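You operate a simulated robot arm through the tools that you are given. There is no shell and no other tool. Be economical: measure what you need, move in short steps, check, and stop when the job is done.

The job below is to be done with a simulated two-armed robot. You get a single attempt, and the scene is never put back.

Task
Put the small carton marked "C 6 cm" from the far top of the long table on top of the carton of clamps. Take the carton labelled "pads" from the far top of the long table and leave it on the middle top of the long table. Put the tray marked "oval" from the top of the pale wood bench on the clear end of the small goods bench. Open the left bench drawer, take the brass spacer on the top of the pale wood bench and put it away in the inside of the left bench drawer and shut the drawer again. Fetch the grey block and set it on the top of the steel trolley. Take the green block and leave it on the blue plate on the top of the small goods bench. Take the purple cube and leave it on the blue card. Any order will do. Set down upright: carton.

The check looks at the end state, three seconds after you hand in, the way a careful person would. Anything else that was tipped, shoved, dropped, spilled or broken makes it a failure.

Robot
Two 7-joint arms with vacuum grippers on one trunk, on a base that drives. Base frame: it is fixed to the floor where the robot stands at the start and does not move with it; the origin is under the middle of the robot, x ahead of it, y to its left, z up; the surface under the hand at the start is at about z = 740. Readings come in mm, degrees, newtons and seconds.
The left shoulder is at the start at [70, 174, 1079], the right one opposite. With the tool pointing down near the work surface each hand reaches from about 320 to 800 mm from the robot's upright axis, wherever it stands, measured 20 degrees to its own side. Places, roughly: blue card [500, -2250, 750]; blue tray, grey tray [-2250, -500, 750]; brass spacer [-2500, -500, 750]; carton [500, -250, 750]; carton of clamps [750, 250, 750]; clear end of the small goods bench [-2400, -5600, 900]; green block (6x4x2 cm) [-200, -5900, 900]; grey block (6x4x2 cm) [-200, -5800, 900]; inside of the left bench drawer [-2300, -3100, 700]; left bench drawer [-2200, -3100, 700]; middle top of the long table [800, -1200, 700]; plate (9x12x1 cm) [-200, -5400, 900]; purple cube (4x4x4 cm) [-2100, -4600, 800]; small carton [500, 250, 750]; top of the steel trolley [-600, -3200, 800]. Payload 3.5 kg a hand.
Tool frame (each hand has its own): the origin (TCP) lies in the middle of the cups' lips, and z points out of the cups. The gripper has 2 cups of 32 mm across, covering 32 by 80 mm (tool x, y); the bellows give 10 mm. With the vacuum on, a cup seals on a smooth face that it is pressed against (1 to 4 N); it does not hold porous or soft things. The pull reaches 76 N.
Orientation is told as [roll, pitch, yaw] about the base's x, y, z axes, in that order, counted from this pose: with the cups facing straight down, the tool's x points along the base's -x, its y along +y and its z along -z.

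Tools
- The arms move only by the tool send_rows. It takes "left_deltas", "right_deltas" or both (then of equal length, played together; a hand with none holds still); each is a list of rows, each a list of 7 numbers: the shift along the tool's x, y, z in cm, then the turn, a rotation vector about the tool's x, y, z in rad, then the vacuum: 1 switches it on, 0 off. In form: [[dx, dy, dz, rx, ry, rz, vacuum], ...]. A call has 1 to 8 rows; each row shifts and turns the commanded pose from where the row before left it, along the tool's axes as they then stand. Each row takes 0.2 s and may step no farther than 50 mm and 8.6 degrees from the row before; otherwise, or with a gripper value out of range, the whole call is refused. A pose out of reach is approached as far as the arm can. The call stops where the force on the tool passes 40 N (or 10 N more than at its start, if that is more) or the arm is blocked; 0.2 s more then pass. The pull builds up within a second once a cup has sealed. Time passes only in rows, and 0.2 s behind the last, so rows that do not move give it time. The reply holds the time, the measured pose of the TCP, the force on the tool along the base axes and the pull of the vacuum, in the units named above and with some noise, with the torque about the TCP (base axes, N m) and any sound that the robot's microphone picked up.
- Cameras (640 x 400 px; columns grow to the right, rows downward): "scene" is now at [135.5, -6.1, 1389.9]; the picture's right is [-0.07, -1.00, 0.00], its down [-0.63, 0.04, -0.77] and it looks along [0.77, -0.05, -0.63] (base axes); focal length 259 px, centre (320, 200). "left" rides on the left gripper at [74, -19, -110] in its tool frame; the picture's right is [0.25, 0.97, 0.00], its down [-0.77, 0.20, -0.60] and it looks along [-0.58, 0.15, 0.80] (tool axes); focal length 218 px, centre (320, 200). "right" rides on the right gripper at [73, 19, -110] in its tool frame; the picture's right is [-0.25, 0.97, 0.00], its down [-0.77, -0.20, -0.60] and it looks along [-0.58, -0.15, 0.80] (tool axes); focal length 218 px, centre (320, 200). There is no depth. A picture from a camera that has moved, and an enlarged one, comes with that camera's place and axes in the base frame and with its lens.
- grab_frame(camera): a new picture of that camera. It takes no simulated time.
- raise_lower(by): slides the trunk up (or, below 0, down) by that many mm; the arms and the scene camera ride with it, the base frame stays. It gives what a move gives, with no picture.
- roll_base(legs): drives the robot by 1 to 6 legs, each [ahead, turn to the left] in mm and degrees, along the robot's own axes; the way and the turn of a leg run together, so that a leg with both is an arc; at most 1500 mm and 180 degrees a leg. The arms and the cameras ride along, it lands a little off, and it stops where it bumps. It gives what a move gives.
- aim_head(pan, tilt): turns the head with the scene camera to pan (to the left, within 86 degrees either way) and tilt (down, from -29 to 69), counted from straight ahead of the robot. It gives what a move gives.
- zoom(camera, box): a new picture of the part [left, top, right, bottom] of that camera's present view, enlarged. It takes no simulated time.
- sign_off(): hands the job in; it is judged then, once.

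Work in short steps. Places have to be worked out from the pictures, the camera data and where the tool is seen: move nearer, look again, correct. Check each grasp and each placing, and mend what went wrong. You have 483 turns and 226 pictures in all, those below and enlarged ones among them. Switch the vacuum off and draw the arms clear of the work before you hand the job in, unless the task says otherwise; then end with one line.

The tools are called by a JSON object that holds its "op" and its "data". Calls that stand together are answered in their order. send_rows: Moves the arms, as the interface text tells. Its arguments: {"type":"object","properties":{"left_deltas":{"type":"array","items":{"type":"array","items":{"type":"number"}}},"right_deltas":{"type":"array","items":{"type":"array","items":{"type":"number"}}}},"required":[]} The other tools are called the same way: raise_lower (by) slides the trunk up or down; roll_base (legs) drives the base; aim_head (pan, tilt) turns the head that bears the scene camera; grab_frame (camera) takes a picture; zoom (camera, box) takes an enlarged picture of a part of a camera's view; sign_off () hands the job in.

At the start:

```text
clock: 0.0
left_eef_pos: [587.2, 240.4, 1110.9]
left_orientation: [-0.1, 0.0, -0.2]
left_force: [-0.1, -0.6, 0.6]
left_wrist_torque: [0.01, -0.03, -0.01]
left_pull: 0.0
right_eef_pos: [539.0, -234.8, 1135.9]
right_orientation: [0.0, 0.0, -0.1]
right_force: [-1.2, -0.5, 0.1]
right_wrist_torque: [-0.03, 0.0, -0.01]
right_pull: 0.0
trunk travel left (down, up): [-575.0, 265.0]
robot x, y, heading: [-1.4, -0.6, 0.2]
head pan, tilt: [-3.8, 39.4]
```

scene: 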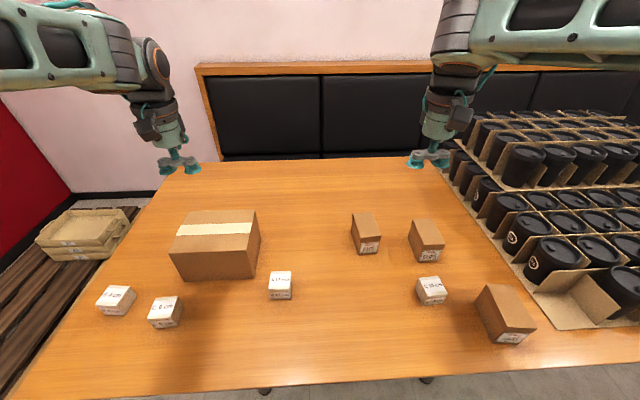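
right: 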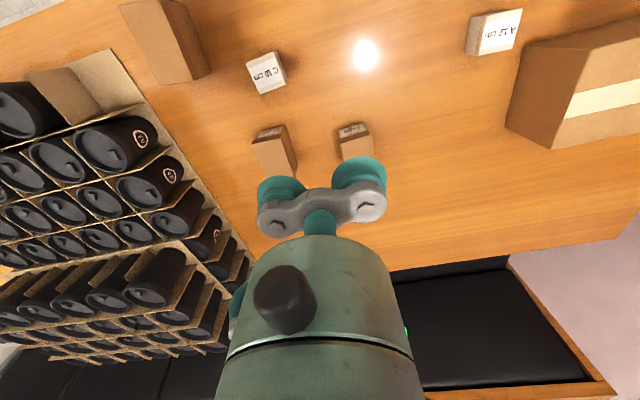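
left: 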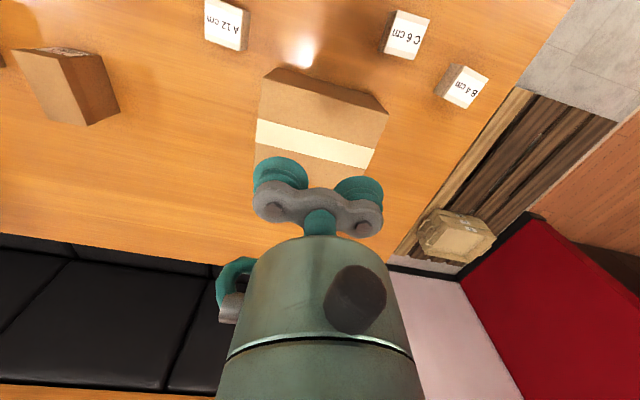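

I'll read the labels on the small cartons and the brown cartons first.

{"op": "zoom", "data": {"camera": "scene", "box": [80, 190, 320, 340]}}

{"op": "zoom", "data": {"camera": "scene", "box": [330, 200, 560, 350]}}

```text
2.67 times, centred on (200, 265) of scene
camera zoom: at [135.5, -6.1, 1389.9], right [-0.07, -1.0, 0.0], down [-0.63, 0.04, -0.77], along [0.77, -0.05, -0.63], focal length 692 px, centre (640, 27)
```

zoom: 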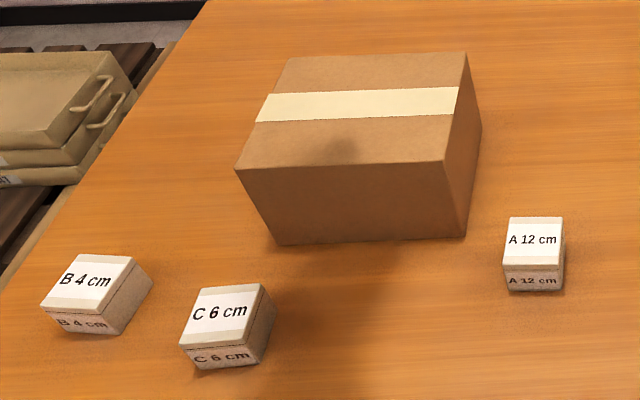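

```text
2.67 times, centred on (445, 275) of scene
camera zoom: at [135.5, -6.1, 1389.9], right [-0.07, -1.0, 0.0], down [-0.63, 0.04, -0.77], along [0.77, -0.05, -0.63], focal length 692 px, centre (-13, 0)
```

zoom: 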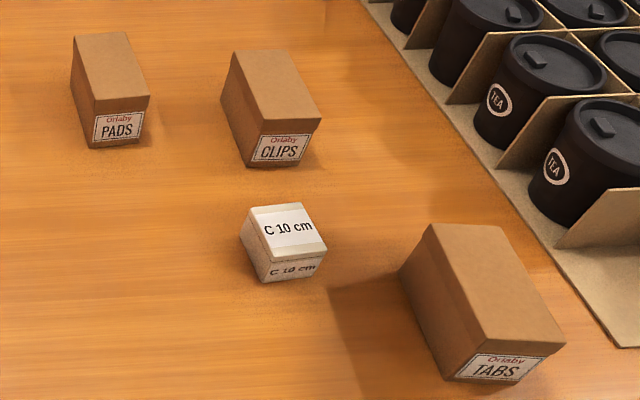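

C 6 cm is the middle one of the small cartons, near (482, 352). The clamps carton spans about x 586–743, y 155–356, with its top near z 863. I move the left hand over C 6 cm to look.

{"op": "send_rows", "data": {"left_deltas": [[1.75, 1.9, 3.0, 0, 0, 0, 0], [1.75, 1.9, 3.0, 0, 0, 0, 0], [1.75, 1.9, 3.0, 0, 0, 0, 0], [1.75, 1.9, 3.0, 0, 0, 0, 0], [1.75, 1.8, 3.0, 0, 0, 0, 0], [1.75, 1.8, 3.0, 0, 0, 0, 0]]}}

{"op": "grab_frame", "data": {"camera": "left"}}

```text
clock: 1.4
left_eef_pos: [483.6, 353.5, 932.8]
left_orientation: [-0.1, 0.0, -0.2]
left_force: [-0.3, 0.9, -0.3]
left_wrist_torque: [0.02, 0.01, 0.0]
left_pull: 0.0
right_eef_pos: [539.0, -233.1, 1136.0]
right_orientation: [-0.1, 0.0, -0.1]
right_force: [-0.3, -0.1, -0.6]
right_wrist_torque: [-0.01, 0.0, -0.03]
right_pull: 0.0
trunk travel left (down, up): [-575.0, 265.0]
robot x, y, heading: [-2.3, -0.2, 0.1]
head pan, tilt: [-3.8, 39.4]
```

```text
220 pictures are left
camera left: at [409.3, 332.8, 1042.4], right [-0.25, 0.97, 0.0], down [0.77, 0.2, 0.6], along [0.59, 0.15, -0.8], focal length 218 px, centre (320, 200)
```

left: 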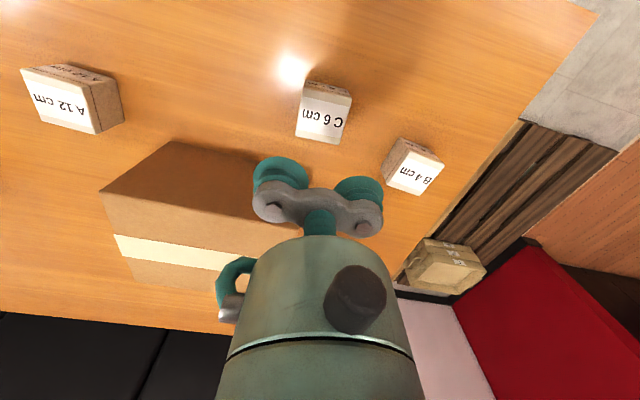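

The new view agrees with that position. I zoom to measure the carton's size and height.

{"op": "zoom", "data": {"camera": "left", "box": [270, 60, 390, 160]}}

```text
4.00 times, centred on (330, 110) of left
camera zoom: at [409.3, 332.8, 1042.4], right [-0.25, 0.97, 0.0], down [0.77, 0.2, 0.6], along [0.59, 0.15, -0.8], focal length 873 px, centre (280, 560)
```

zoom: 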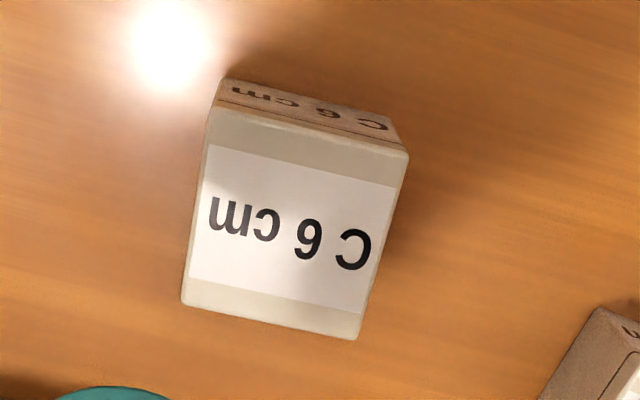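

The lid is about 54 mm square, centred at (483.5, 354), with its top near z 788. Only one cup fits, so I put the +y cup on the middle of the lid and come down close.

{"op": "send_rows", "data": {"left_deltas": [[0, -2.35, 4, 0, 0, 0, 0], [0, 0, 4.5, 0, 0, 0, 0], [0, 0, 4.3, 0, 0, 0, 0], [0, 0, 1.2, 0, 0, 0, 1], [0, 0, 0.3, 0, 0, 0, 1], [0, 0, 0, 0, 0, 0, 1]]}}

```text
clock: 2.8
left_eef_pos: [484.5, 328.3, 789.3]
left_orientation: [0.1, -0.3, -0.1]
left_force: [6.5, 3.8, 26.6]
left_wrist_torque: [1.13, 0.08, -0.07]
left_pull: 37.7
right_eef_pos: [538.1, -235.6, 1136.2]
right_orientation: [0.1, 0.0, -0.1]
right_force: [-0.8, 1.3, 0.1]
right_wrist_torque: [0.01, 0.0, 0.01]
right_pull: 0.1
trunk travel left (down, up): [-575.0, 265.0]
robot x, y, heading: [-0.1, 1.6, 0.0]
head pan, tilt: [-3.8, 39.4]
```

The cup has sealed with a pull of 38 N. I lift it well above the height of the clamps carton.

{"op": "send_rows", "data": {"left_deltas": [[0, 0, -1, 0, 0, 0, 1], [0, 0, -3, 0, 0, 0, 1], [0, 0, -4, 0, 0, 0, 1], [0, 0, -5, 0, 0, 0, 1], [0, 0, -5, 0, 0, 0, 1], [0, 0, 0, 0, 0, 0, 1]]}}

{"op": "grab_frame", "data": {"camera": "left"}}

```text
clock: 4.2
left_eef_pos: [484.4, 331.4, 967.4]
left_orientation: [0.0, 0.1, -0.1]
left_force: [-0.5, 0.6, -1.1]
left_wrist_torque: [0.89, 0.0, 0.02]
left_pull: 38.6
right_eef_pos: [540.6, -233.4, 1135.5]
right_orientation: [0.0, 0.2, -0.1]
right_force: [0.3, -0.4, 0.0]
right_wrist_torque: [-0.02, 0.02, -0.04]
right_pull: 0.2
trunk travel left (down, up): [-575.0, 265.0]
robot x, y, heading: [-2.2, -4.0, 0.1]
head pan, tilt: [-3.8, 39.4]
```

```text
218 pictures are left
camera left: at [410.8, 310.8, 1077.6], right [-0.25, 0.97, 0.0], down [0.77, 0.2, 0.6], along [0.58, 0.15, -0.8], focal length 218 px, centre (320, 200)
```

left: 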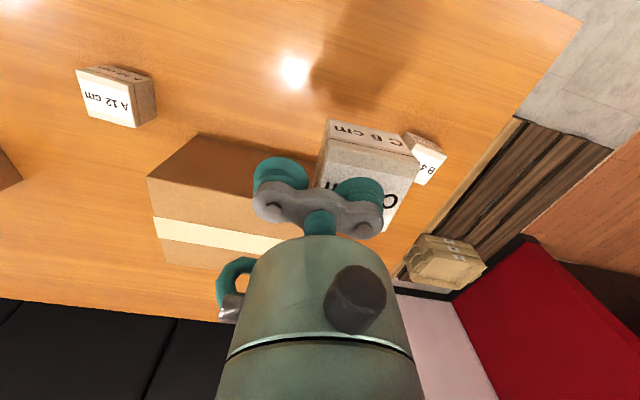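

The carton is held. I carry it over the middle of the clamps carton, keeping the height.

{"op": "send_rows", "data": {"left_deltas": [[-3.5, -2, 0, 0, 0, 0, 1], [-3.5, -2, 0, 0, 0, 0, 1], [-3.5, -2, 0, 0, 0, 0, 1], [-3.5, -2, 0, 0, 0, 0, 1], [-3.5, -2, 0, 0, 0, 0, 1], [0, 0, 0, 0, 0, 0, 1]]}}

{"op": "grab_frame", "data": {"camera": "scene"}}

```text
clock: 5.6
left_eef_pos: [657.3, 231.8, 965.8]
left_orientation: [0.0, 0.1, -0.1]
left_force: [0.4, -0.4, -0.8]
left_wrist_torque: [0.88, -0.03, 0.0]
left_pull: 37.5
right_eef_pos: [538.1, -233.4, 1136.6]
right_orientation: [0.0, -0.1, -0.1]
right_force: [-0.4, 0.3, -0.4]
right_wrist_torque: [-0.01, -0.02, 0.01]
right_pull: 0.0
trunk travel left (down, up): [-575.0, 265.0]
robot x, y, heading: [-0.9, 1.2, -0.0]
head pan, tilt: [-3.8, 39.4]
```

```text
217 pictures are left
camera scene: at [134.5, -5.8, 1390.1], right [-0.07, -1.0, 0.0], down [-0.63, 0.04, -0.77], along [0.77, -0.05, -0.63], focal length 259 px, centre (320, 200)
```

scene: 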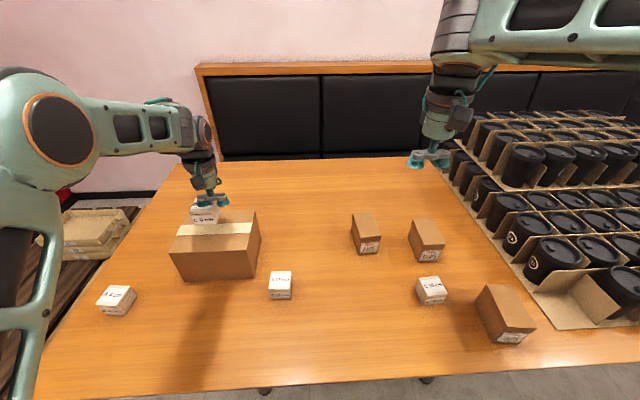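

The alignment looks good. I descend in small steps to find contact.

{"op": "send_rows", "data": {"left_deltas": [[0, 0, 2, 0, 0, 0, 1], [0, 0, 1.2, 0, 0, 0, 1], [0, 0, 0.4, 0, 0, 0, 1], [0, 0, 0.4, 0, 0, 0, 1], [0, 0, 0, 0, 0, 0, 1]]}}

```text
clock: 6.8
left_eef_pos: [656.5, 230.7, 927.3]
left_orientation: [0.0, 0.0, -0.1]
left_force: [-0.5, 1.0, -0.8]
left_wrist_torque: [0.91, 0.01, 0.03]
left_pull: 38.3
right_eef_pos: [539.3, -234.6, 1136.3]
right_orientation: [0.0, 0.1, -0.1]
right_force: [-0.1, -0.3, -0.5]
right_wrist_torque: [0.02, -0.01, 0.02]
right_pull: 0.0
trunk travel left (down, up): [-575.0, 265.0]
robot x, y, heading: [0.4, -2.7, 0.2]
head pan, tilt: [-3.8, 39.4]
```

No contact yet at z 927, so I go on in small steps.

{"op": "send_rows", "data": {"left_deltas": [[0, 0, 0.4, 0, 0, 0, 1], [0, 0, 0.4, 0, 0, 0, 1], [0, 0, 0.3, 0, 0, 0, 1], [0, 0, 0, 0, 0, 0, 1]]}}

```text
clock: 7.8
left_eef_pos: [655.8, 231.1, 919.1]
left_orientation: [0.0, -0.1, -0.1]
left_force: [-0.5, 1.4, 8.2]
left_wrist_torque: [0.94, 0.04, 0.02]
left_pull: 37.7
right_eef_pos: [539.1, -234.9, 1136.7]
right_orientation: [0.0, -0.1, -0.2]
right_force: [0.1, -0.6, -0.1]
right_wrist_torque: [0.0, -0.01, 0.02]
right_pull: 0.1
trunk travel left (down, up): [-575.0, 265.0]
robot x, y, heading: [-2.0, -1.1, -0.1]
head pan, tilt: [-3.8, 39.4]
```

Contact shows at 8 N. I release and lift slowly.

{"op": "send_rows", "data": {"left_deltas": [[0, 0, 0, 0, 0, 0, 0], [0, 0, 0, 0, 0, 0, 0], [0, 0, 0, 0, 0, 0, 0], [0, 0, -0.5, 0, 0, 0, 0], [0, 0, -1, 0, 0, 0, 0], [0, 0, -4, 0, 0, 0, 0], [0, 0, -5, 0, 0, 0, 0], [3, 0, -4, 0, 0, 0, 0]]}}

{"op": "grab_frame", "data": {"camera": "scene"}}

{"op": "grab_frame", "data": {"camera": "left"}}

{"op": "zoom", "data": {"camera": "scene", "box": [340, 200, 480, 300]}}

```text
clock: 9.6
left_eef_pos: [625.3, 229.4, 1060.6]
left_orientation: [0.0, -0.3, -0.1]
left_force: [-1.3, 0.6, -0.2]
left_wrist_torque: [-0.02, -0.03, -0.04]
left_pull: 0.0
right_eef_pos: [536.4, -234.0, 1136.1]
right_orientation: [0.0, -0.2, -0.1]
right_force: [0.3, -0.1, 0.3]
right_wrist_torque: [-0.01, -0.05, 0.01]
right_pull: 0.0
trunk travel left (down, up): [-575.0, 265.0]
robot x, y, heading: [-0.0, 1.4, 0.3]
head pan, tilt: [-3.8, 39.4]
```

```text
216 pictures are left
camera scene: at [132.1, -6.3, 1390.2], right [-0.07, -1.0, 0.0], down [-0.63, 0.04, -0.77], along [0.77, -0.05, -0.63], focal length 259 px, centre (320, 200)
```

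scene: 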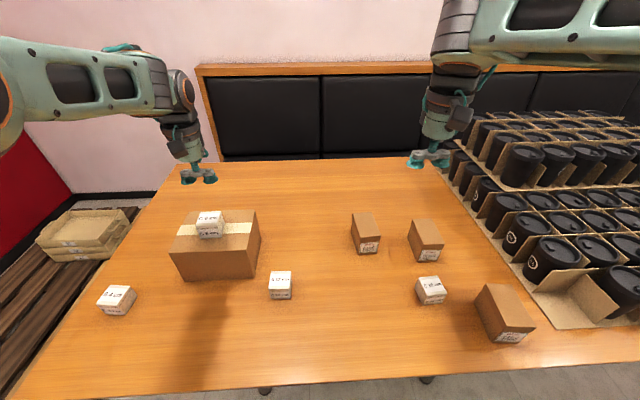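

```text
215 pictures are left
camera left: at [550.0, 209.9, 1170.9], right [-0.25, 0.97, 0.0], down [0.77, 0.2, 0.61], along [0.59, 0.15, -0.8], focal length 218 px, centre (320, 200)
```

left: 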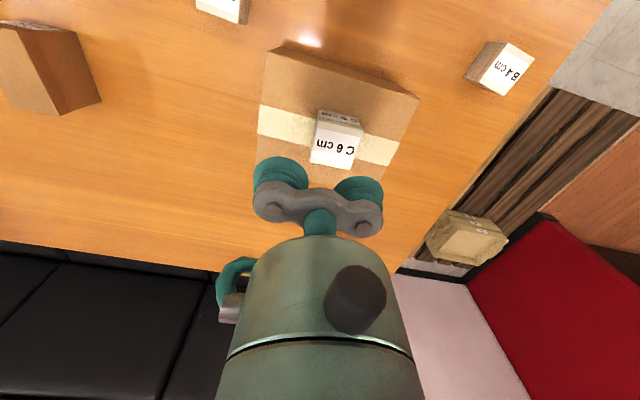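

```text
4.00 times, centred on (410, 250) of scene
camera zoom: at [132.1, -6.3, 1390.2], right [-0.07, -1.0, 0.0], down [-0.63, 0.04, -0.77], along [0.77, -0.05, -0.63], focal length 1038 px, centre (-40, 0)
```

zoom: 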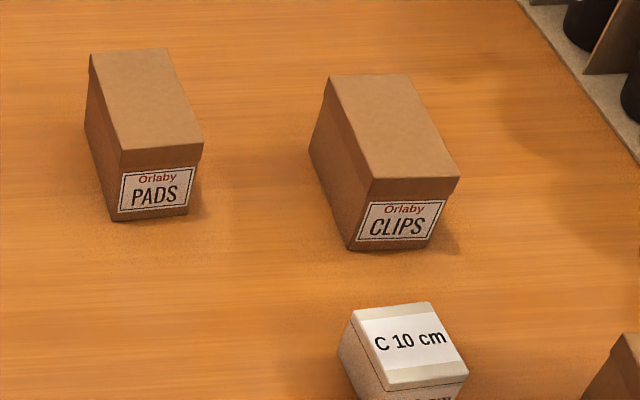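

C 6 cm stands upright on the clamps carton. PADS is centred near (696, -187), 62 by 106 mm with its long side along x and its top near z 823. I move the right hand over it and turn the cups 90° to lie along the length.

{"op": "send_rows", "data": {"right_deltas": [[-3.9, 1.2, 4, 0, 0, 0, 0], [-3.9, 1.2, 4, 0, 0, 0, 0], [-3.9, 1.2, 4, 0, 0, 0, 0], [-3.9, 1.1, 4, 0, 0, 0, 0], [0, 0, 0, 0, 0, 0.145, 0], [0, 0, 0, 0, 0, 0.145, 0], [0, 0, 0, 0, 0, 0.145, 0], [0, 0, 0, 0, 0, 0.145, 0]]}}

{"op": "send_rows", "data": {"right_deltas": [[0, 0, 0, 0, 0, 0.145, 0], [0, 0, 0, 0, 0, 0.145, 0], [0, 0, 0, 0, 0, 0.145, 0], [0, 0, 0, 0, 0, 0.145, 0], [0, 0, 0, 0, 0, 0.145, 0], [0, 0, 0, 0, 0, 0.145, 0], [0, 0, 0, 0, 0, 0.12, 0]]}}

{"op": "grab_frame", "data": {"camera": "right"}}

```text
refused: row 1 steps farther than a row can; nothing moved
```

```text
clock: 11.2
left_eef_pos: [626.3, 230.2, 1059.0]
left_orientation: [0.0, 0.0, -0.1]
left_force: [-0.1, -0.5, -0.3]
left_wrist_torque: [-0.02, -0.02, 0.02]
left_pull: 0.0
right_eef_pos: [540.5, -234.4, 1136.4]
right_orientation: [0.0, 0.0, -56.9]
right_force: [0.3, 0.7, 0.3]
right_wrist_torque: [-0.02, 0.0, -0.03]
right_pull: 0.1
trunk travel left (down, up): [-575.0, 265.0]
robot x, y, heading: [-0.8, -2.9, 0.3]
head pan, tilt: [-3.8, 39.4]
```

```text
213 pictures are left
camera right: at [515.8, -162.5, 1246.9], right [0.95, 0.32, 0.0], down [0.25, -0.76, 0.6], along [0.19, -0.57, -0.8], focal length 218 px, centre (320, 200)
```

right: 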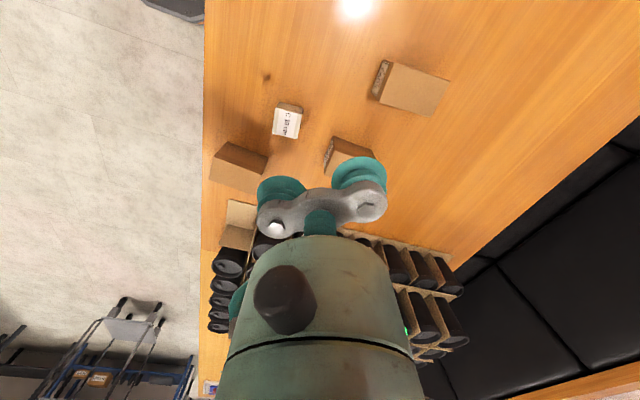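

Yaw is at -57°. I finish turning to -90° and then shift over PADS, with tool y now along base +x and tool x along +y.

{"op": "send_rows", "data": {"right_deltas": [[0, 0, 0, 0, 0, 0.145, 0], [0, 0, 0, 0, 0, 0.145, 0], [0, 0, 0, 0, 0, 0.145, 0], [0, 0, 0, 0, 0, 0.143, 0], [1.2, 3.9, 2.5, 0, 0, 0, 0], [1.2, 3.9, 2.5, 0, 0, 0, 0], [1.2, 3.9, 2.5, 0, 0, 0, 0], [1.2, 3.9, 2.5, 0, 0, 0, 0]]}}

{"op": "grab_frame", "data": {"camera": "right"}}

```text
clock: 13.0
left_eef_pos: [629.2, 229.6, 1056.1]
left_orientation: [-0.2, 0.3, 0.0]
left_force: [0.2, 0.5, -0.8]
left_wrist_torque: [0.02, 0.02, 0.02]
left_pull: 0.0
right_eef_pos: [699.7, -185.8, 1036.9]
right_orientation: [-0.2, 0.0, -89.9]
right_force: [0.8, 0.1, -0.6]
right_wrist_torque: [-0.02, 0.03, -0.01]
right_pull: 0.1
trunk travel left (down, up): [-575.0, 265.0]
robot x, y, heading: [-1.0, -0.2, -0.2]
head pan, tilt: [-3.8, 39.4]
```

```text
212 pictures are left
camera right: at [719.0, -112.1, 1147.8], right [0.97, -0.25, 0.0], down [-0.2, -0.77, 0.61], along [-0.15, -0.59, -0.8], focal length 218 px, centre (320, 200)
```

right: 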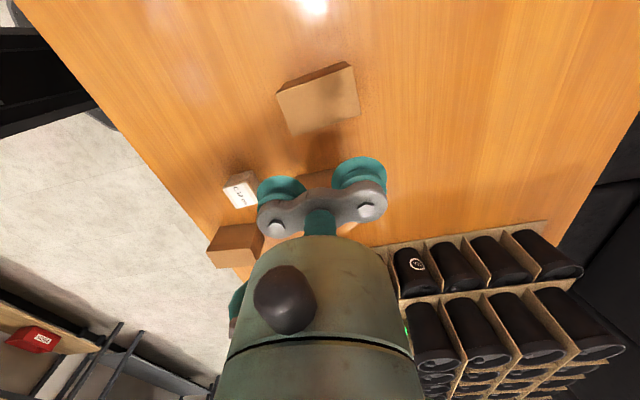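

The box centre works out near (701, -185), right under the tool. I descend with the vacuum on and feel for contact.

{"op": "send_rows", "data": {"right_deltas": [[0, 0, 5, 0, 0, 0, 0], [0, 0, 5, 0, 0, 0, 0], [0, 0, 5, 0, 0, 0, 0], [0, 0, 4, 0, 0, 0, 0], [0, 0, 1, 0, 0, 0, 1], [0, 0, 0.6, 0, 0, 0, 1], [0, 0, 0.4, 0, 0, 0, 1], [0, 0, 0, 0, 0, 0, 1]]}}

```text
clock: 14.8
left_eef_pos: [626.9, 231.6, 1058.8]
left_orientation: [0.0, -0.1, -0.1]
left_force: [-0.3, 0.0, 0.6]
left_wrist_torque: [-0.02, 0.0, 0.0]
left_pull: 0.2
right_eef_pos: [697.3, -186.2, 826.1]
right_orientation: [-0.1, 0.0, -90.0]
right_force: [0.3, 0.3, -0.1]
right_wrist_torque: [0.03, 0.0, -0.02]
right_pull: 76.0
trunk travel left (down, up): [-575.0, 265.0]
robot x, y, heading: [3.1, 0.6, -0.1]
head pan, tilt: [-3.8, 39.4]
```

Both cups sealed with a pull of 76 N. I lift the box and draw it in toward the robot before driving.

{"op": "send_rows", "data": {"right_deltas": [[0, 0, -1, 0, 0, 0, 1], [0, 0, -4, 0, 0, 0, 1], [0, 0, -5, 0, 0, 0, 1], [0, 0, -5, 0, 0, 0, 1], [0, 0, -5, 0, 0, 0, 1], [0, 0, -5, 0, 0, 0, 1], [0, 0, -3, 0, 0, 0, 1], [0, 0, 0, 0, 0, 0, 1]]}}

{"op": "send_rows", "data": {"left_deltas": [[4, 0, -1, 0, 0, 0, 0], [4, 0, -1, 0, 0, 0, 0], [4, 0, -1, 0, 0, 0, 0], [4, 0, -1, 0, 0, 0, 0], [3, 0, -1, 0, 0, 0, 0]], "right_deltas": [[0, -4, 0, 0, 0, 0, 1], [0, -4, 0, 0, 0, 0, 1], [0, -4, 0, 0, 0, 0, 1], [0, -4, 0, 0, 0, 0, 1], [0, -4, 0, 0, 0, 0, 1]]}}

{"op": "aim_head", "data": {"pan": -70, "tilt": 25}}

{"op": "grab_frame", "data": {"camera": "scene"}}

```text
clock: 16.6
left_eef_pos: [627.7, 229.9, 1058.2]
left_orientation: [-0.1, 0.0, -0.2]
left_force: [-0.1, -0.1, -0.5]
left_wrist_torque: [-0.01, 0.02, 0.02]
left_pull: 0.0
right_eef_pos: [696.0, -185.9, 1106.2]
right_orientation: [-0.1, 0.0, -90.0]
right_force: [0.4, 0.4, -2.0]
right_wrist_torque: [-0.01, -0.02, 0.01]
right_pull: 75.6
trunk travel left (down, up): [-575.0, 265.0]
robot x, y, heading: [-3.1, -1.0, 0.3]
head pan, tilt: [-3.8, 39.4]
```

```text
clock: 17.8
left_eef_pos: [437.3, 231.3, 1115.4]
left_orientation: [-0.1, -0.1, -0.2]
left_force: [0.5, -0.4, -0.5]
left_wrist_torque: [-0.04, -0.03, -0.01]
left_pull: 0.1
right_eef_pos: [495.2, -186.8, 1106.9]
right_orientation: [0.1, -0.1, -89.8]
right_force: [-0.5, 1.4, -1.7]
right_wrist_torque: [0.02, 0.0, -0.01]
right_pull: 75.1
trunk travel left (down, up): [-575.0, 265.0]
robot x, y, heading: [-0.1, -1.4, -0.2]
head pan, tilt: [-3.8, 39.4]
```

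```text
clock: 19.2
left_eef_pos: [439.6, 228.7, 1113.6]
left_orientation: [0.1, -0.1, -0.1]
left_force: [-0.4, 0.7, -1.1]
left_wrist_torque: [0.02, -0.01, 0.04]
left_pull: 0.0
right_eef_pos: [495.1, -188.4, 1106.9]
right_orientation: [0.0, 0.0, -90.0]
right_force: [0.4, -0.3, -1.8]
right_wrist_torque: [0.04, -0.01, 0.01]
right_pull: 75.8
trunk travel left (down, up): [-575.0, 265.0]
robot x, y, heading: [-1.5, -0.1, -0.3]
head pan, tilt: [-70.0, 25.0]
```

```text
211 pictures are left
camera scene: at [81.9, -87.0, 1412.3], right [-0.94, -0.34, 0.0], down [-0.15, 0.4, -0.91], along [0.31, -0.85, -0.42], focal length 259 px, centre (320, 200)
```

scene: 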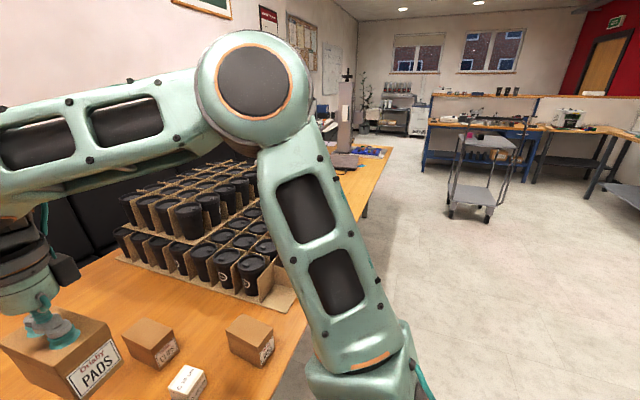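

PADS is held firmly and the aisle looks clear. I drive along the table toward y ≈ -1200: turn right, go ahead, then look before facing the table.

{"op": "roll_base", "data": {"legs": [[0, -90], [1200, 0]]}}

{"op": "aim_head", "data": {"pan": 60, "tilt": 35}}

{"op": "grab_frame", "data": {"camera": "scene"}}

```text
clock: 29.1
left_eef_pos: [241.6, -1646.5, 1113.7]
left_orientation: [0.0, 0.0, -89.2]
left_force: [0.4, 0.5, 0.8]
left_wrist_torque: [-0.01, 0.02, 0.0]
left_pull: 0.1
right_eef_pos: [-174.8, -1711.1, 1107.1]
right_orientation: [0.0, 0.0, -178.9]
right_force: [-0.2, 0.1, -1.6]
right_wrist_torque: [-0.01, 0.02, -0.01]
right_pull: 74.9
trunk travel left (down, up): [-575.0, 265.0]
robot x, y, heading: [9.0, -1210.8, -89.1]
head pan, tilt: [-70.0, 25.0]
```

```text
clock: 31.3
left_eef_pos: [241.0, -1647.1, 1115.4]
left_orientation: [0.0, 0.0, -89.1]
left_force: [0.5, -0.1, 0.3]
left_wrist_torque: [-0.02, -0.02, 0.01]
left_pull: 0.0
right_eef_pos: [-174.1, -1712.1, 1106.3]
right_orientation: [0.0, -0.1, -179.0]
right_force: [-0.6, 0.6, -1.7]
right_wrist_torque: [0.03, -0.02, 0.02]
right_pull: 76.3
trunk travel left (down, up): [-575.0, 265.0]
robot x, y, heading: [6.1, -1212.4, -89.0]
head pan, tilt: [60.0, 35.0]
```

```text
210 pictures are left
camera scene: at [83.2, -1305.6, 1396.6], right [-0.49, -0.87, 0.0], down [-0.5, 0.28, -0.82], along [0.72, -0.4, -0.57], focal length 259 px, centre (320, 200)
```

scene: 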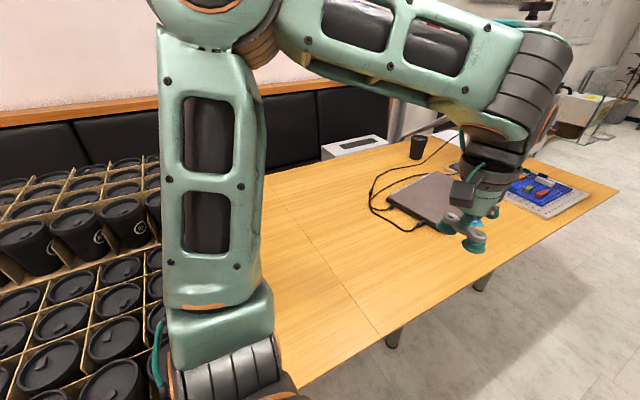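

The table runs to about y -3050 with a seam near y -1605, and the tea boxes end somewhere beside me. I turn to face the table and see where the middle is free.

{"op": "roll_base", "data": {"legs": [[0, 89]]}}

{"op": "aim_head", "data": {"pan": 0, "tilt": 38}}

{"op": "grab_frame", "data": {"camera": "scene"}}

```text
clock: 35.6
left_eef_pos: [431.7, -959.7, 1113.6]
left_orientation: [0.0, 0.0, 3.0]
left_force: [-0.4, 0.3, -0.5]
left_wrist_torque: [0.03, 0.0, 0.04]
left_pull: 0.0
right_eef_pos: [511.8, -1374.5, 1107.9]
right_orientation: [0.0, 0.1, -86.9]
right_force: [-0.2, -0.1, -1.9]
right_wrist_torque: [-0.04, 0.01, 0.0]
right_pull: 75.5
trunk travel left (down, up): [-575.0, 265.0]
robot x, y, heading: [7.0, -1214.3, 3.2]
head pan, tilt: [60.0, 35.0]
```

```text
clock: 36.9
left_eef_pos: [430.6, -960.1, 1114.2]
left_orientation: [0.1, 0.1, 3.1]
left_force: [-0.4, 0.3, 0.5]
left_wrist_torque: [0.04, -0.02, -0.03]
left_pull: 0.0
right_eef_pos: [511.6, -1373.5, 1107.1]
right_orientation: [0.0, 0.0, -86.9]
right_force: [-0.5, -0.5, -1.8]
right_wrist_torque: [-0.02, 0.01, -0.01]
right_pull: 75.2
trunk travel left (down, up): [-575.0, 265.0]
robot x, y, heading: [3.1, -1212.1, 3.2]
head pan, tilt: [0.0, 38.0]
```

```text
209 pictures are left
camera scene: at [141.7, -1205.0, 1392.0], right [0.05, -1.0, 0.0], down [-0.61, -0.03, -0.79], along [0.79, 0.04, -0.62], focal length 259 px, centre (320, 200)
```

scene: 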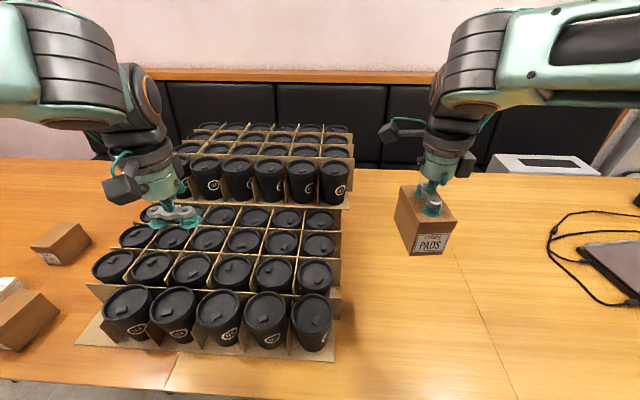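

The middle table lies between the seams at y ≈ -860 and -1605, and the free strip runs from about y -1290 to -1590. I set PADS down near (600, -1430).

{"op": "send_rows", "data": {"right_deltas": [[-3, 4, 0, 0, 0, 0, 1], [-3, 4, 0, 0, 0, 0, 1], [0, 0.7, 4, 0, 0, 0, 1], [0, 0, 5, 0, 0, 0, 1], [0, 0, 5, 0, 0, 0, 1], [0, 0, 5, 0, 0, 0, 1], [0, 0, 5, 0, 0, 0, 1], [0, 0, 0, 0, 0, 0, 1]]}}

{"op": "grab_frame", "data": {"camera": "scene"}}

```text
clock: 38.7
left_eef_pos: [428.8, -960.3, 1114.9]
left_orientation: [0.0, -0.1, 3.0]
left_force: [0.0, 0.2, -0.8]
left_wrist_torque: [-0.01, 0.01, -0.01]
left_pull: 0.0
right_eef_pos: [597.1, -1431.1, 866.2]
right_orientation: [0.1, 0.1, -86.9]
right_force: [-0.7, 0.7, -2.7]
right_wrist_torque: [0.0, 0.03, -0.03]
right_pull: 75.3
trunk travel left (down, up): [-575.0, 265.0]
robot x, y, heading: [7.2, -1213.7, 3.2]
head pan, tilt: [0.0, 38.0]
```

```text
208 pictures are left
camera scene: at [140.5, -1204.8, 1392.2], right [0.05, -1.0, 0.0], down [-0.61, -0.03, -0.79], along [0.79, 0.04, -0.62], focal length 259 px, centre (320, 200)
```

scene: 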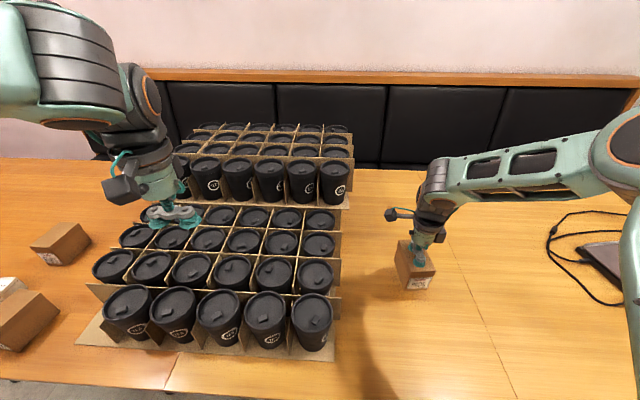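

The spot is clear. I make the last descent in small steps.

{"op": "send_rows", "data": {"right_deltas": [[0, 0, 2, 0, 0, 0, 1], [0, 0, 0.8, 0, 0, 0, 1], [0, 0, 0.4, 0, 0, 0, 1], [0, 0, 0.4, 0, 0, 0, 1], [0, 0, 0.3, 0, 0, 0, 1], [0, 0, 0, 0, 0, 0, 1]]}}

```text
clock: 40.1
left_eef_pos: [430.7, -960.0, 1114.0]
left_orientation: [0.0, 0.0, 3.0]
left_force: [-0.4, -0.7, 0.6]
left_wrist_torque: [0.0, 0.01, -0.01]
left_pull: 0.1
right_eef_pos: [600.9, -1429.0, 827.3]
right_orientation: [0.0, -0.1, -86.8]
right_force: [-1.2, -0.3, -0.9]
right_wrist_torque: [-0.02, 0.02, -0.04]
right_pull: 75.7
trunk travel left (down, up): [-575.0, 265.0]
robot x, y, heading: [6.3, -1211.6, 3.1]
head pan, tilt: [0.0, 38.0]
```

The force has begun to fall from -2.7 to -0.9 N, so it is just touching. I press a few millimetres more, release and rise.

{"op": "send_rows", "data": {"right_deltas": [[0, 0, 0.3, 0, 0, 0, 1], [0, 0, 0, 0, 0, 0, 0], [0, 0, 0, 0, 0, 0, 0], [0, 0, 0, 0, 0, 0, 0], [0, 0, -0.6, 0, 0, 0, 0], [0, 0, -4, 0, 0, 0, 0], [0, 0, -5, 0, 0, 0, 0], [0, 0, -5, 0, 0, 0, 0]]}}

{"op": "send_rows", "data": {"right_deltas": [[0, 0, -5, 0, 0, 0, 0], [0, 0, -5, 0, 0, 0, 0], [0, -4, -2, 0, 0, 0, 0], [0, -5, 0, 0, 0, 0, 0], [0, -5, 0, 0, 0, 0, 0]]}}

{"op": "zoom", "data": {"camera": "scene", "box": [280, 180, 600, 380]}}

```text
clock: 41.9
left_eef_pos: [429.3, -959.4, 1113.6]
left_orientation: [0.0, -0.1, 2.9]
left_force: [0.3, -0.9, 0.7]
left_wrist_torque: [0.01, -0.04, 0.02]
left_pull: 0.1
right_eef_pos: [599.2, -1429.3, 972.5]
right_orientation: [0.0, 0.1, -87.0]
right_force: [1.2, 0.5, 0.5]
right_wrist_torque: [0.0, 0.01, 0.0]
right_pull: 0.1
trunk travel left (down, up): [-575.0, 265.0]
robot x, y, heading: [7.9, -1213.5, 3.1]
head pan, tilt: [0.0, 38.0]
```

```text
clock: 43.1
left_eef_pos: [428.6, -960.8, 1115.6]
left_orientation: [0.0, -0.1, 3.1]
left_force: [0.4, -0.5, 0.6]
left_wrist_torque: [0.0, -0.04, 0.0]
left_pull: 0.1
right_eef_pos: [457.3, -1438.8, 1091.0]
right_orientation: [0.1, 0.2, -86.9]
right_force: [0.1, -0.4, 0.0]
right_wrist_torque: [0.01, -0.03, -0.03]
right_pull: 0.1
trunk travel left (down, up): [-575.0, 265.0]
robot x, y, heading: [1.0, -1216.8, 3.1]
head pan, tilt: [0.0, 38.0]
```

```text
2.00 times, centred on (440, 280) of scene
camera zoom: at [139.6, -1206.0, 1392.2], right [0.05, -1.0, 0.0], down [-0.61, -0.03, -0.79], along [0.79, 0.04, -0.61], focal length 519 px, centre (80, 40)
```

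zoom: 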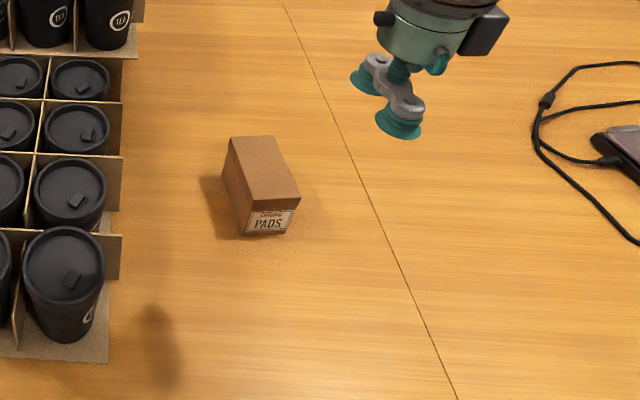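

PADS stands upright on the middle top. Next I turn toward the pale wood bench behind, near (-2250, -500), and look.

{"op": "roll_base", "data": {"legs": [[0, 120]]}}

{"op": "aim_head", "data": {"pan": 40, "tilt": 15}}

{"op": "grab_frame", "data": {"camera": "scene"}}

```text
clock: 48.5
left_eef_pos: [-431.0, -979.3, 1113.8]
left_orientation: [0.0, 0.1, 124.3]
left_force: [-0.2, 0.1, 0.9]
left_wrist_torque: [0.0, -0.01, -0.01]
left_pull: 0.0
right_eef_pos: [-37.7, -705.8, 1090.4]
right_orientation: [0.0, 0.0, 34.6]
right_force: [0.8, 0.6, 0.4]
right_wrist_torque: [0.05, 0.02, 0.0]
right_pull: 0.1
trunk travel left (down, up): [-575.0, 265.0]
robot x, y, heading: [7.3, -1212.5, 124.5]
head pan, tilt: [0.0, 38.0]
```

```text
clock: 49.6
left_eef_pos: [-430.1, -980.1, 1113.9]
left_orientation: [0.0, 0.0, 124.5]
left_force: [-0.4, -1.4, 0.4]
left_wrist_torque: [0.0, -0.01, 0.02]
left_pull: 0.0
right_eef_pos: [-38.6, -706.4, 1090.2]
right_orientation: [0.0, 0.1, 34.4]
right_force: [0.7, 0.3, -0.3]
right_wrist_torque: [0.02, -0.01, 0.02]
right_pull: 0.1
trunk travel left (down, up): [-575.0, 265.0]
robot x, y, heading: [0.7, -1212.1, 124.4]
head pan, tilt: [40.0, 15.0]
```

```text
206 pictures are left
camera scene: at [-112.9, -1145.9, 1428.5], right [0.27, 0.96, 0.0], down [0.25, -0.07, -0.97], along [-0.93, 0.26, -0.26], focal length 259 px, centre (320, 200)
```

scene: 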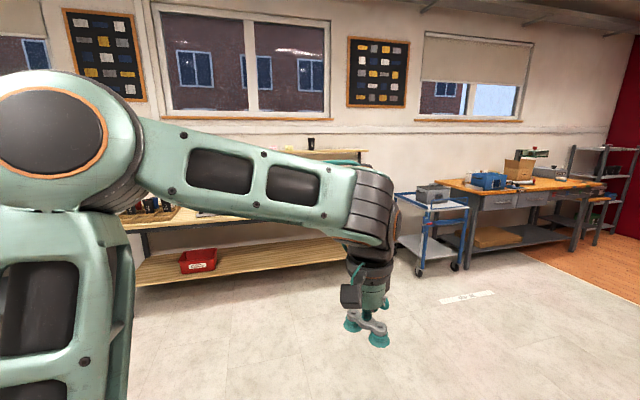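

The bench is to the left behind my arm, and the floor between is clear. I drive toward (-1350, -540).

{"op": "roll_base", "data": {"legs": [[0, 30], [1400, 0], [0, 26]]}}

{"op": "aim_head", "data": {"pan": 0, "tilt": 30}}

{"op": "grab_frame", "data": {"camera": "scene"}}

```text
clock: 59.2
left_eef_pos: [-1669.6, -830.6, 1114.2]
left_orientation: [0.0, 0.0, 178.1]
left_force: [-0.1, 0.5, -0.4]
left_wrist_torque: [0.0, 0.0, -0.03]
left_pull: 0.0
right_eef_pos: [-1658.8, -352.2, 1090.7]
right_orientation: [0.0, 0.0, 88.3]
right_force: [0.2, 0.0, 1.1]
right_wrist_torque: [0.0, -0.03, 0.0]
right_pull: 0.1
trunk travel left (down, up): [-575.0, 265.0]
robot x, y, heading: [-1221.0, -615.3, 178.3]
head pan, tilt: [40.0, 15.0]
```

```text
clock: 60.3
left_eef_pos: [-1668.9, -831.6, 1112.9]
left_orientation: [0.0, -0.1, 178.0]
left_force: [0.0, -0.2, 0.1]
left_wrist_torque: [-0.01, -0.01, 0.02]
left_pull: 0.0
right_eef_pos: [-1657.2, -352.5, 1090.6]
right_orientation: [0.0, 0.0, 88.3]
right_force: [0.5, 1.3, -0.3]
right_wrist_torque: [-0.01, -0.01, 0.02]
right_pull: 0.1
trunk travel left (down, up): [-575.0, 265.0]
robot x, y, heading: [-1223.7, -614.7, 178.0]
head pan, tilt: [0.0, 30.0]
```

```text
205 pictures are left
camera scene: at [-1364.8, -612.3, 1404.4], right [0.03, 1.0, 0.0], down [0.5, -0.01, -0.87], along [-0.87, 0.03, -0.5], focal length 259 px, centre (320, 200)
```

scene: 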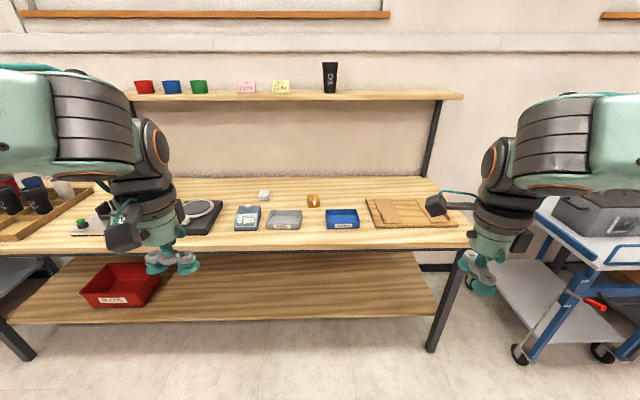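

{"op": "zoom", "data": {"camera": "scene", "box": [210, 170, 390, 270]}}

```text
3.56 times, centred on (300, 220) of scene
camera zoom: at [-1364.8, -612.3, 1404.4], right [0.03, 1.0, 0.0], down [0.5, -0.01, -0.87], along [-0.87, 0.03, -0.5], focal length 922 px, centre (391, 129)
```

zoom: 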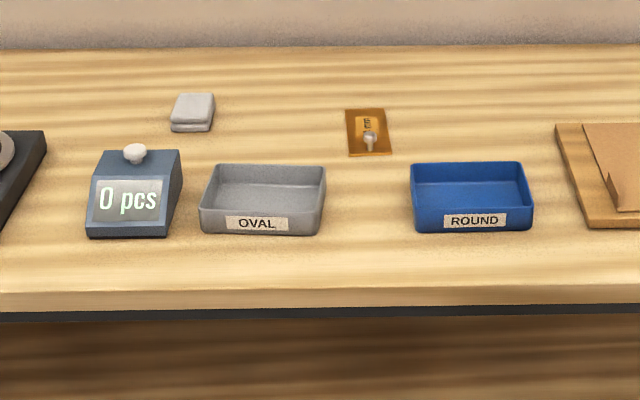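

The grey tray is OVAL, centred near (-2305, -738), and the brass spacer is near (-2496, -606) with a knob on it. I drive up to the bench.

{"op": "roll_base", "data": {"legs": [[530, 2]]}}

{"op": "aim_head", "data": {"pan": 0, "tilt": 45}}

{"op": "grab_frame", "data": {"camera": "scene"}}

```text
clock: 63.4
left_eef_pos: [-2192.0, -842.5, 1114.4]
left_orientation: [0.0, 0.1, -179.5]
left_force: [-0.4, 0.2, 0.0]
left_wrist_torque: [-0.01, 0.04, 0.0]
left_pull: 0.1
right_eef_pos: [-2200.2, -363.2, 1090.8]
right_orientation: [0.1, 0.0, 90.6]
right_force: [0.0, 0.3, -1.1]
right_wrist_torque: [0.02, 0.02, 0.0]
right_pull: 0.1
trunk travel left (down, up): [-575.0, 265.0]
robot x, y, heading: [-1756.3, -609.1, -179.5]
head pan, tilt: [0.0, 30.0]
```

```text
clock: 64.1
left_eef_pos: [-2192.0, -843.9, 1114.2]
left_orientation: [0.1, 0.1, -179.5]
left_force: [0.7, 0.9, 0.3]
left_wrist_torque: [0.0, 0.0, -0.02]
left_pull: 0.1
right_eef_pos: [-2199.7, -364.0, 1090.8]
right_orientation: [0.1, 0.1, 90.6]
right_force: [0.3, -0.3, 0.0]
right_wrist_torque: [-0.03, 0.02, -0.01]
right_pull: 0.0
trunk travel left (down, up): [-575.0, 265.0]
robot x, y, heading: [-1758.1, -611.8, -179.3]
head pan, tilt: [0.0, 45.0]
```

```text
203 pictures are left
camera scene: at [-1886.9, -611.8, 1381.8], right [-0.01, 1.0, 0.0], down [0.71, 0.01, -0.71], along [-0.71, -0.01, -0.71], focal length 259 px, centre (320, 200)
```

scene: 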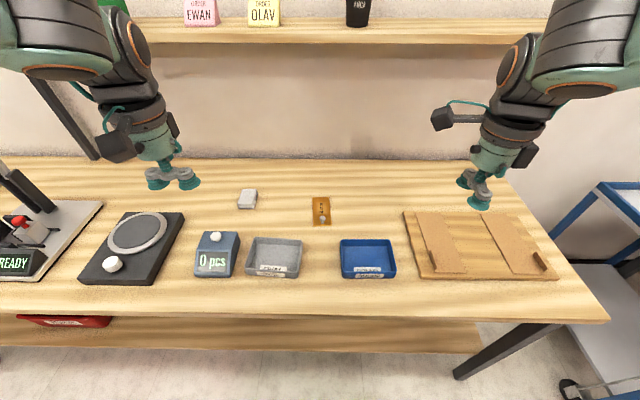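

{"op": "zoom", "data": {"camera": "scene", "box": [230, 180, 350, 290]}}

{"op": "zoom", "data": {"camera": "scene", "box": [300, 185, 345, 235]}}

```text
3.64 times, centred on (290, 235) of scene
camera zoom: at [-1886.9, -611.8, 1381.8], right [-0.01, 1.0, 0.0], down [0.71, 0.01, -0.71], along [-0.71, -0.01, -0.71], focal length 943 px, centre (429, 73)
```

zoom: 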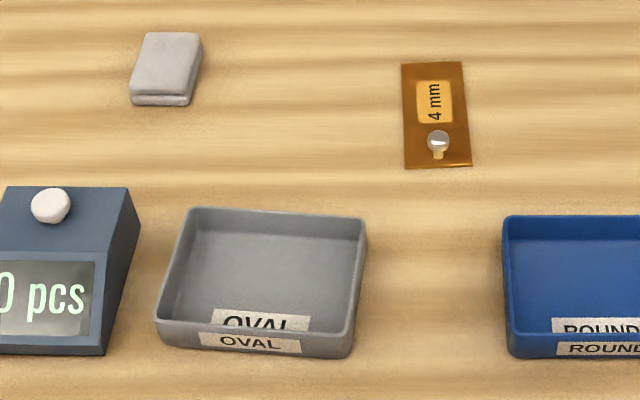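

```text
8.00 times, centred on (322, 210) of scene
camera zoom: at [-1886.9, -611.8, 1381.8], right [-0.01, 1.0, 0.0], down [0.71, 0.01, -0.71], along [-0.71, -0.01, -0.71], focal length 2075 px, centre (300, 120)
```

zoom: 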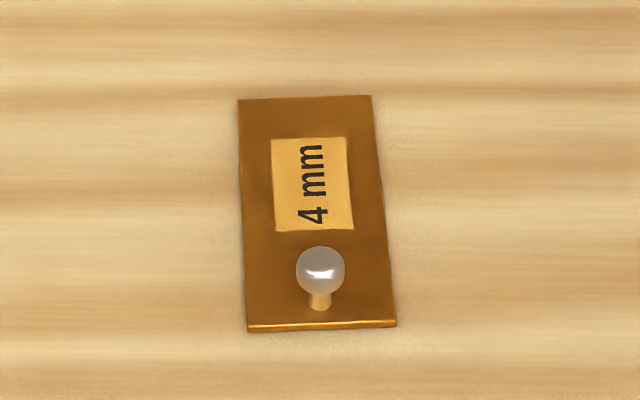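

The spacer plate covers about x -2400 to -2528, y -585 to -645, with the knob at its near end. A shelf overhangs at z ≈ 1235, so I bring the right hand down first and then reach in low. Its cups already lie along x.

{"op": "send_rows", "data": {"right_deltas": [[0, 0, 5, 0, 0, 0, 0], [0, 0, 5, 0, 0, 0, 0], [0, 0, 5, 0, 0, 0, 0], [0, 0, 5, 0, 0, 0, 0], [0, 0, 3, 0, 0, 0, 0], [3, 3.4, 0, 0, 0, 0, 0], [3, 3.4, 0, 0, 0, 0, 0], [3, 3.4, 0, 0, 0, 0, 0]]}}

{"op": "send_rows", "data": {"right_deltas": [[3, 3.4, 0, 0, 0, 0, 0], [3, 3.4, 0, 0, 0, 0, 0], [3, 3.4, 0, 0, 0, 0, 0], [3.5, 3.5, 0, 0, 0, 0, 0], [3.5, 3.5, 0, 0, 0, 0, 0]]}}

{"op": "grab_frame", "data": {"camera": "right"}}

{"op": "grab_frame", "data": {"camera": "scene"}}

```text
clock: 65.9
left_eef_pos: [-2193.4, -844.2, 1114.6]
left_orientation: [0.0, 0.1, -179.7]
left_force: [-0.3, 0.0, 0.4]
left_wrist_torque: [-0.01, 0.02, -0.02]
left_pull: 0.1
right_eef_pos: [-2300.2, -457.1, 859.7]
right_orientation: [0.0, 0.0, 90.4]
right_force: [0.4, -0.1, 0.3]
right_wrist_torque: [-0.01, -0.01, 0.01]
right_pull: 0.1
trunk travel left (down, up): [-575.0, 265.0]
robot x, y, heading: [-1755.2, -611.6, -179.3]
head pan, tilt: [0.0, 45.0]
```

```text
clock: 67.1
left_eef_pos: [-2195.1, -843.6, 1113.3]
left_orientation: [0.0, 0.1, -179.5]
left_force: [-0.4, -0.8, 0.2]
left_wrist_torque: [-0.01, -0.04, 0.0]
left_pull: 0.1
right_eef_pos: [-2472.1, -619.1, 857.7]
right_orientation: [-0.3, -0.1, 90.4]
right_force: [-0.1, 0.5, -1.3]
right_wrist_torque: [0.03, 0.02, -0.01]
right_pull: 0.0
trunk travel left (down, up): [-575.0, 265.0]
robot x, y, heading: [-1757.4, -606.9, -179.3]
head pan, tilt: [0.0, 45.0]
```

```text
200 pictures are left
camera right: at [-2491.4, -693.3, 968.1], right [-0.97, 0.24, -0.01], down [0.19, 0.77, 0.61], along [0.15, 0.59, -0.8], focal length 218 px, centre (320, 200)
```

right: 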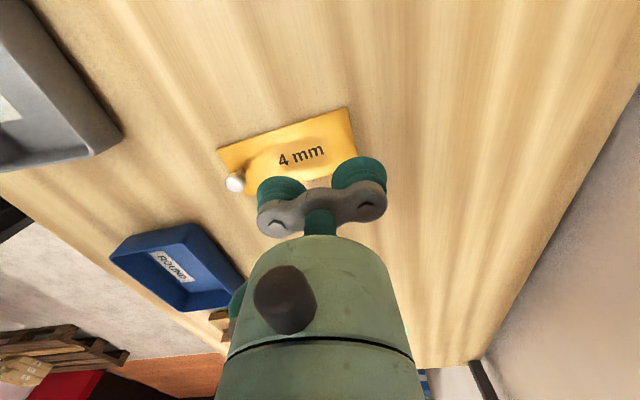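

```text
199 pictures are left
camera scene: at [-1889.9, -611.2, 1381.7], right [-0.01, 1.0, 0.0], down [0.71, 0.01, -0.71], along [-0.71, -0.01, -0.71], focal length 259 px, centre (320, 200)
```

scene: 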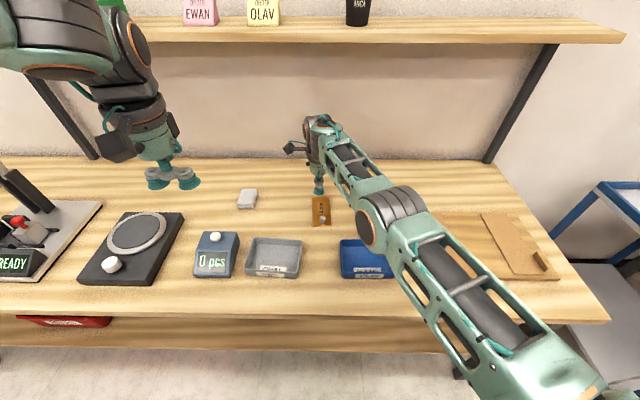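

Comparing both views puts the bench top near z ≈ 780, not 750, and the plate at x -2498 to -2380, y -643 to -585. I shift to centre on the free part behind the knob and go lower.

{"op": "send_rows", "data": {"right_deltas": [[-0.5, -2, 0, 0, 0, 0, 0], [0, 0, 4, 0, 0, 0, 0], [0, 0, 1, 0, 0, 0, 0], [0, 0, 0, 0, 0, 0, 0]]}}

{"op": "grab_frame", "data": {"camera": "right"}}

{"op": "zoom", "data": {"camera": "scene", "box": [280, 160, 370, 230]}}

```text
clock: 68.1
left_eef_pos: [-2192.2, -843.1, 1113.8]
left_orientation: [0.0, 0.0, -179.6]
left_force: [-0.2, 0.5, -0.3]
left_wrist_torque: [0.01, -0.02, 0.0]
left_pull: 0.0
right_eef_pos: [-2452.1, -613.1, 811.3]
right_orientation: [0.0, 0.0, 90.7]
right_force: [-0.2, 0.4, 0.2]
right_wrist_torque: [0.0, 0.0, -0.04]
right_pull: 0.1
trunk travel left (down, up): [-575.0, 265.0]
robot x, y, heading: [-1754.7, -613.1, -179.4]
head pan, tilt: [0.0, 45.0]
```

```text
198 pictures are left
camera right: at [-2470.0, -687.5, 921.8], right [-0.97, 0.24, 0.0], down [0.19, 0.77, 0.6], along [0.15, 0.59, -0.8], focal length 218 px, centre (320, 200)
```

right: 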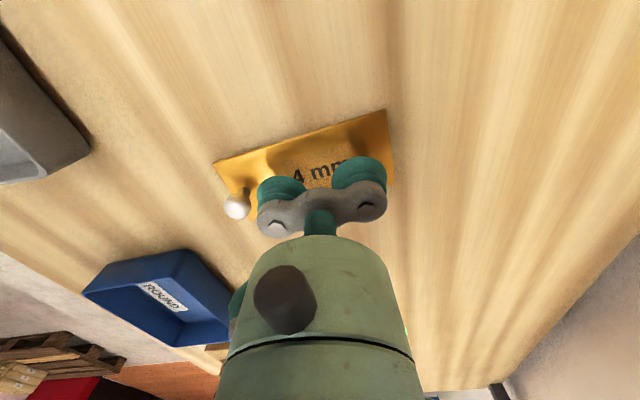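

```text
5.71 times, centred on (325, 195) of scene
camera zoom: at [-1887.2, -611.8, 1381.7], right [-0.01, 1.0, 0.0], down [0.71, 0.01, -0.71], along [-0.71, -0.01, -0.71], focal length 1482 px, centre (291, 229)
```

zoom: 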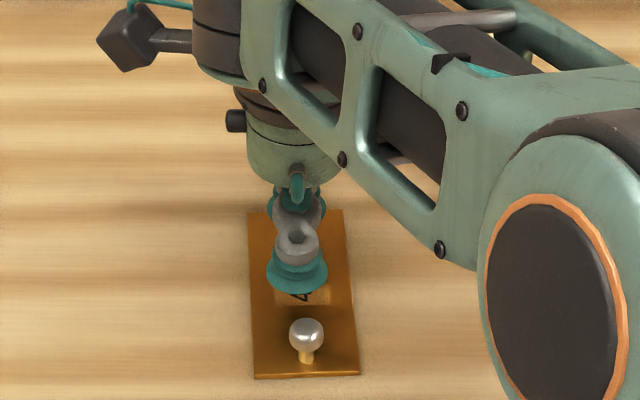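

The cups are centred across the plate and clear of the knob. I descend with the vacuum on.

{"op": "send_rows", "data": {"right_deltas": [[0, 0, 1.5, 0, 0, 0, 1], [0, 0, 0.5, 0, 0, 0, 1], [0, 0, 0.4, 0, 0, 0, 1], [0, 0, 0.4, 0, 0, 0, 1], [0, 0, 0, 0, 0, 0, 1], [0, 0, 0, 0, 0, 0, 1]]}}

```text
clock: 69.5
left_eef_pos: [-2190.2, -843.0, 1114.0]
left_orientation: [0.0, -0.1, -179.6]
left_force: [1.3, 0.2, 0.5]
left_wrist_torque: [0.01, 0.01, -0.02]
left_pull: 0.0
right_eef_pos: [-2450.7, -612.6, 785.4]
right_orientation: [0.1, 0.0, 90.5]
right_force: [-1.4, -2.8, 6.1]
right_wrist_torque: [0.08, -0.15, -0.21]
right_pull: 75.5
trunk travel left (down, up): [-575.0, 265.0]
robot x, y, heading: [-1756.9, -610.5, -179.6]
head pan, tilt: [0.0, 45.0]
```

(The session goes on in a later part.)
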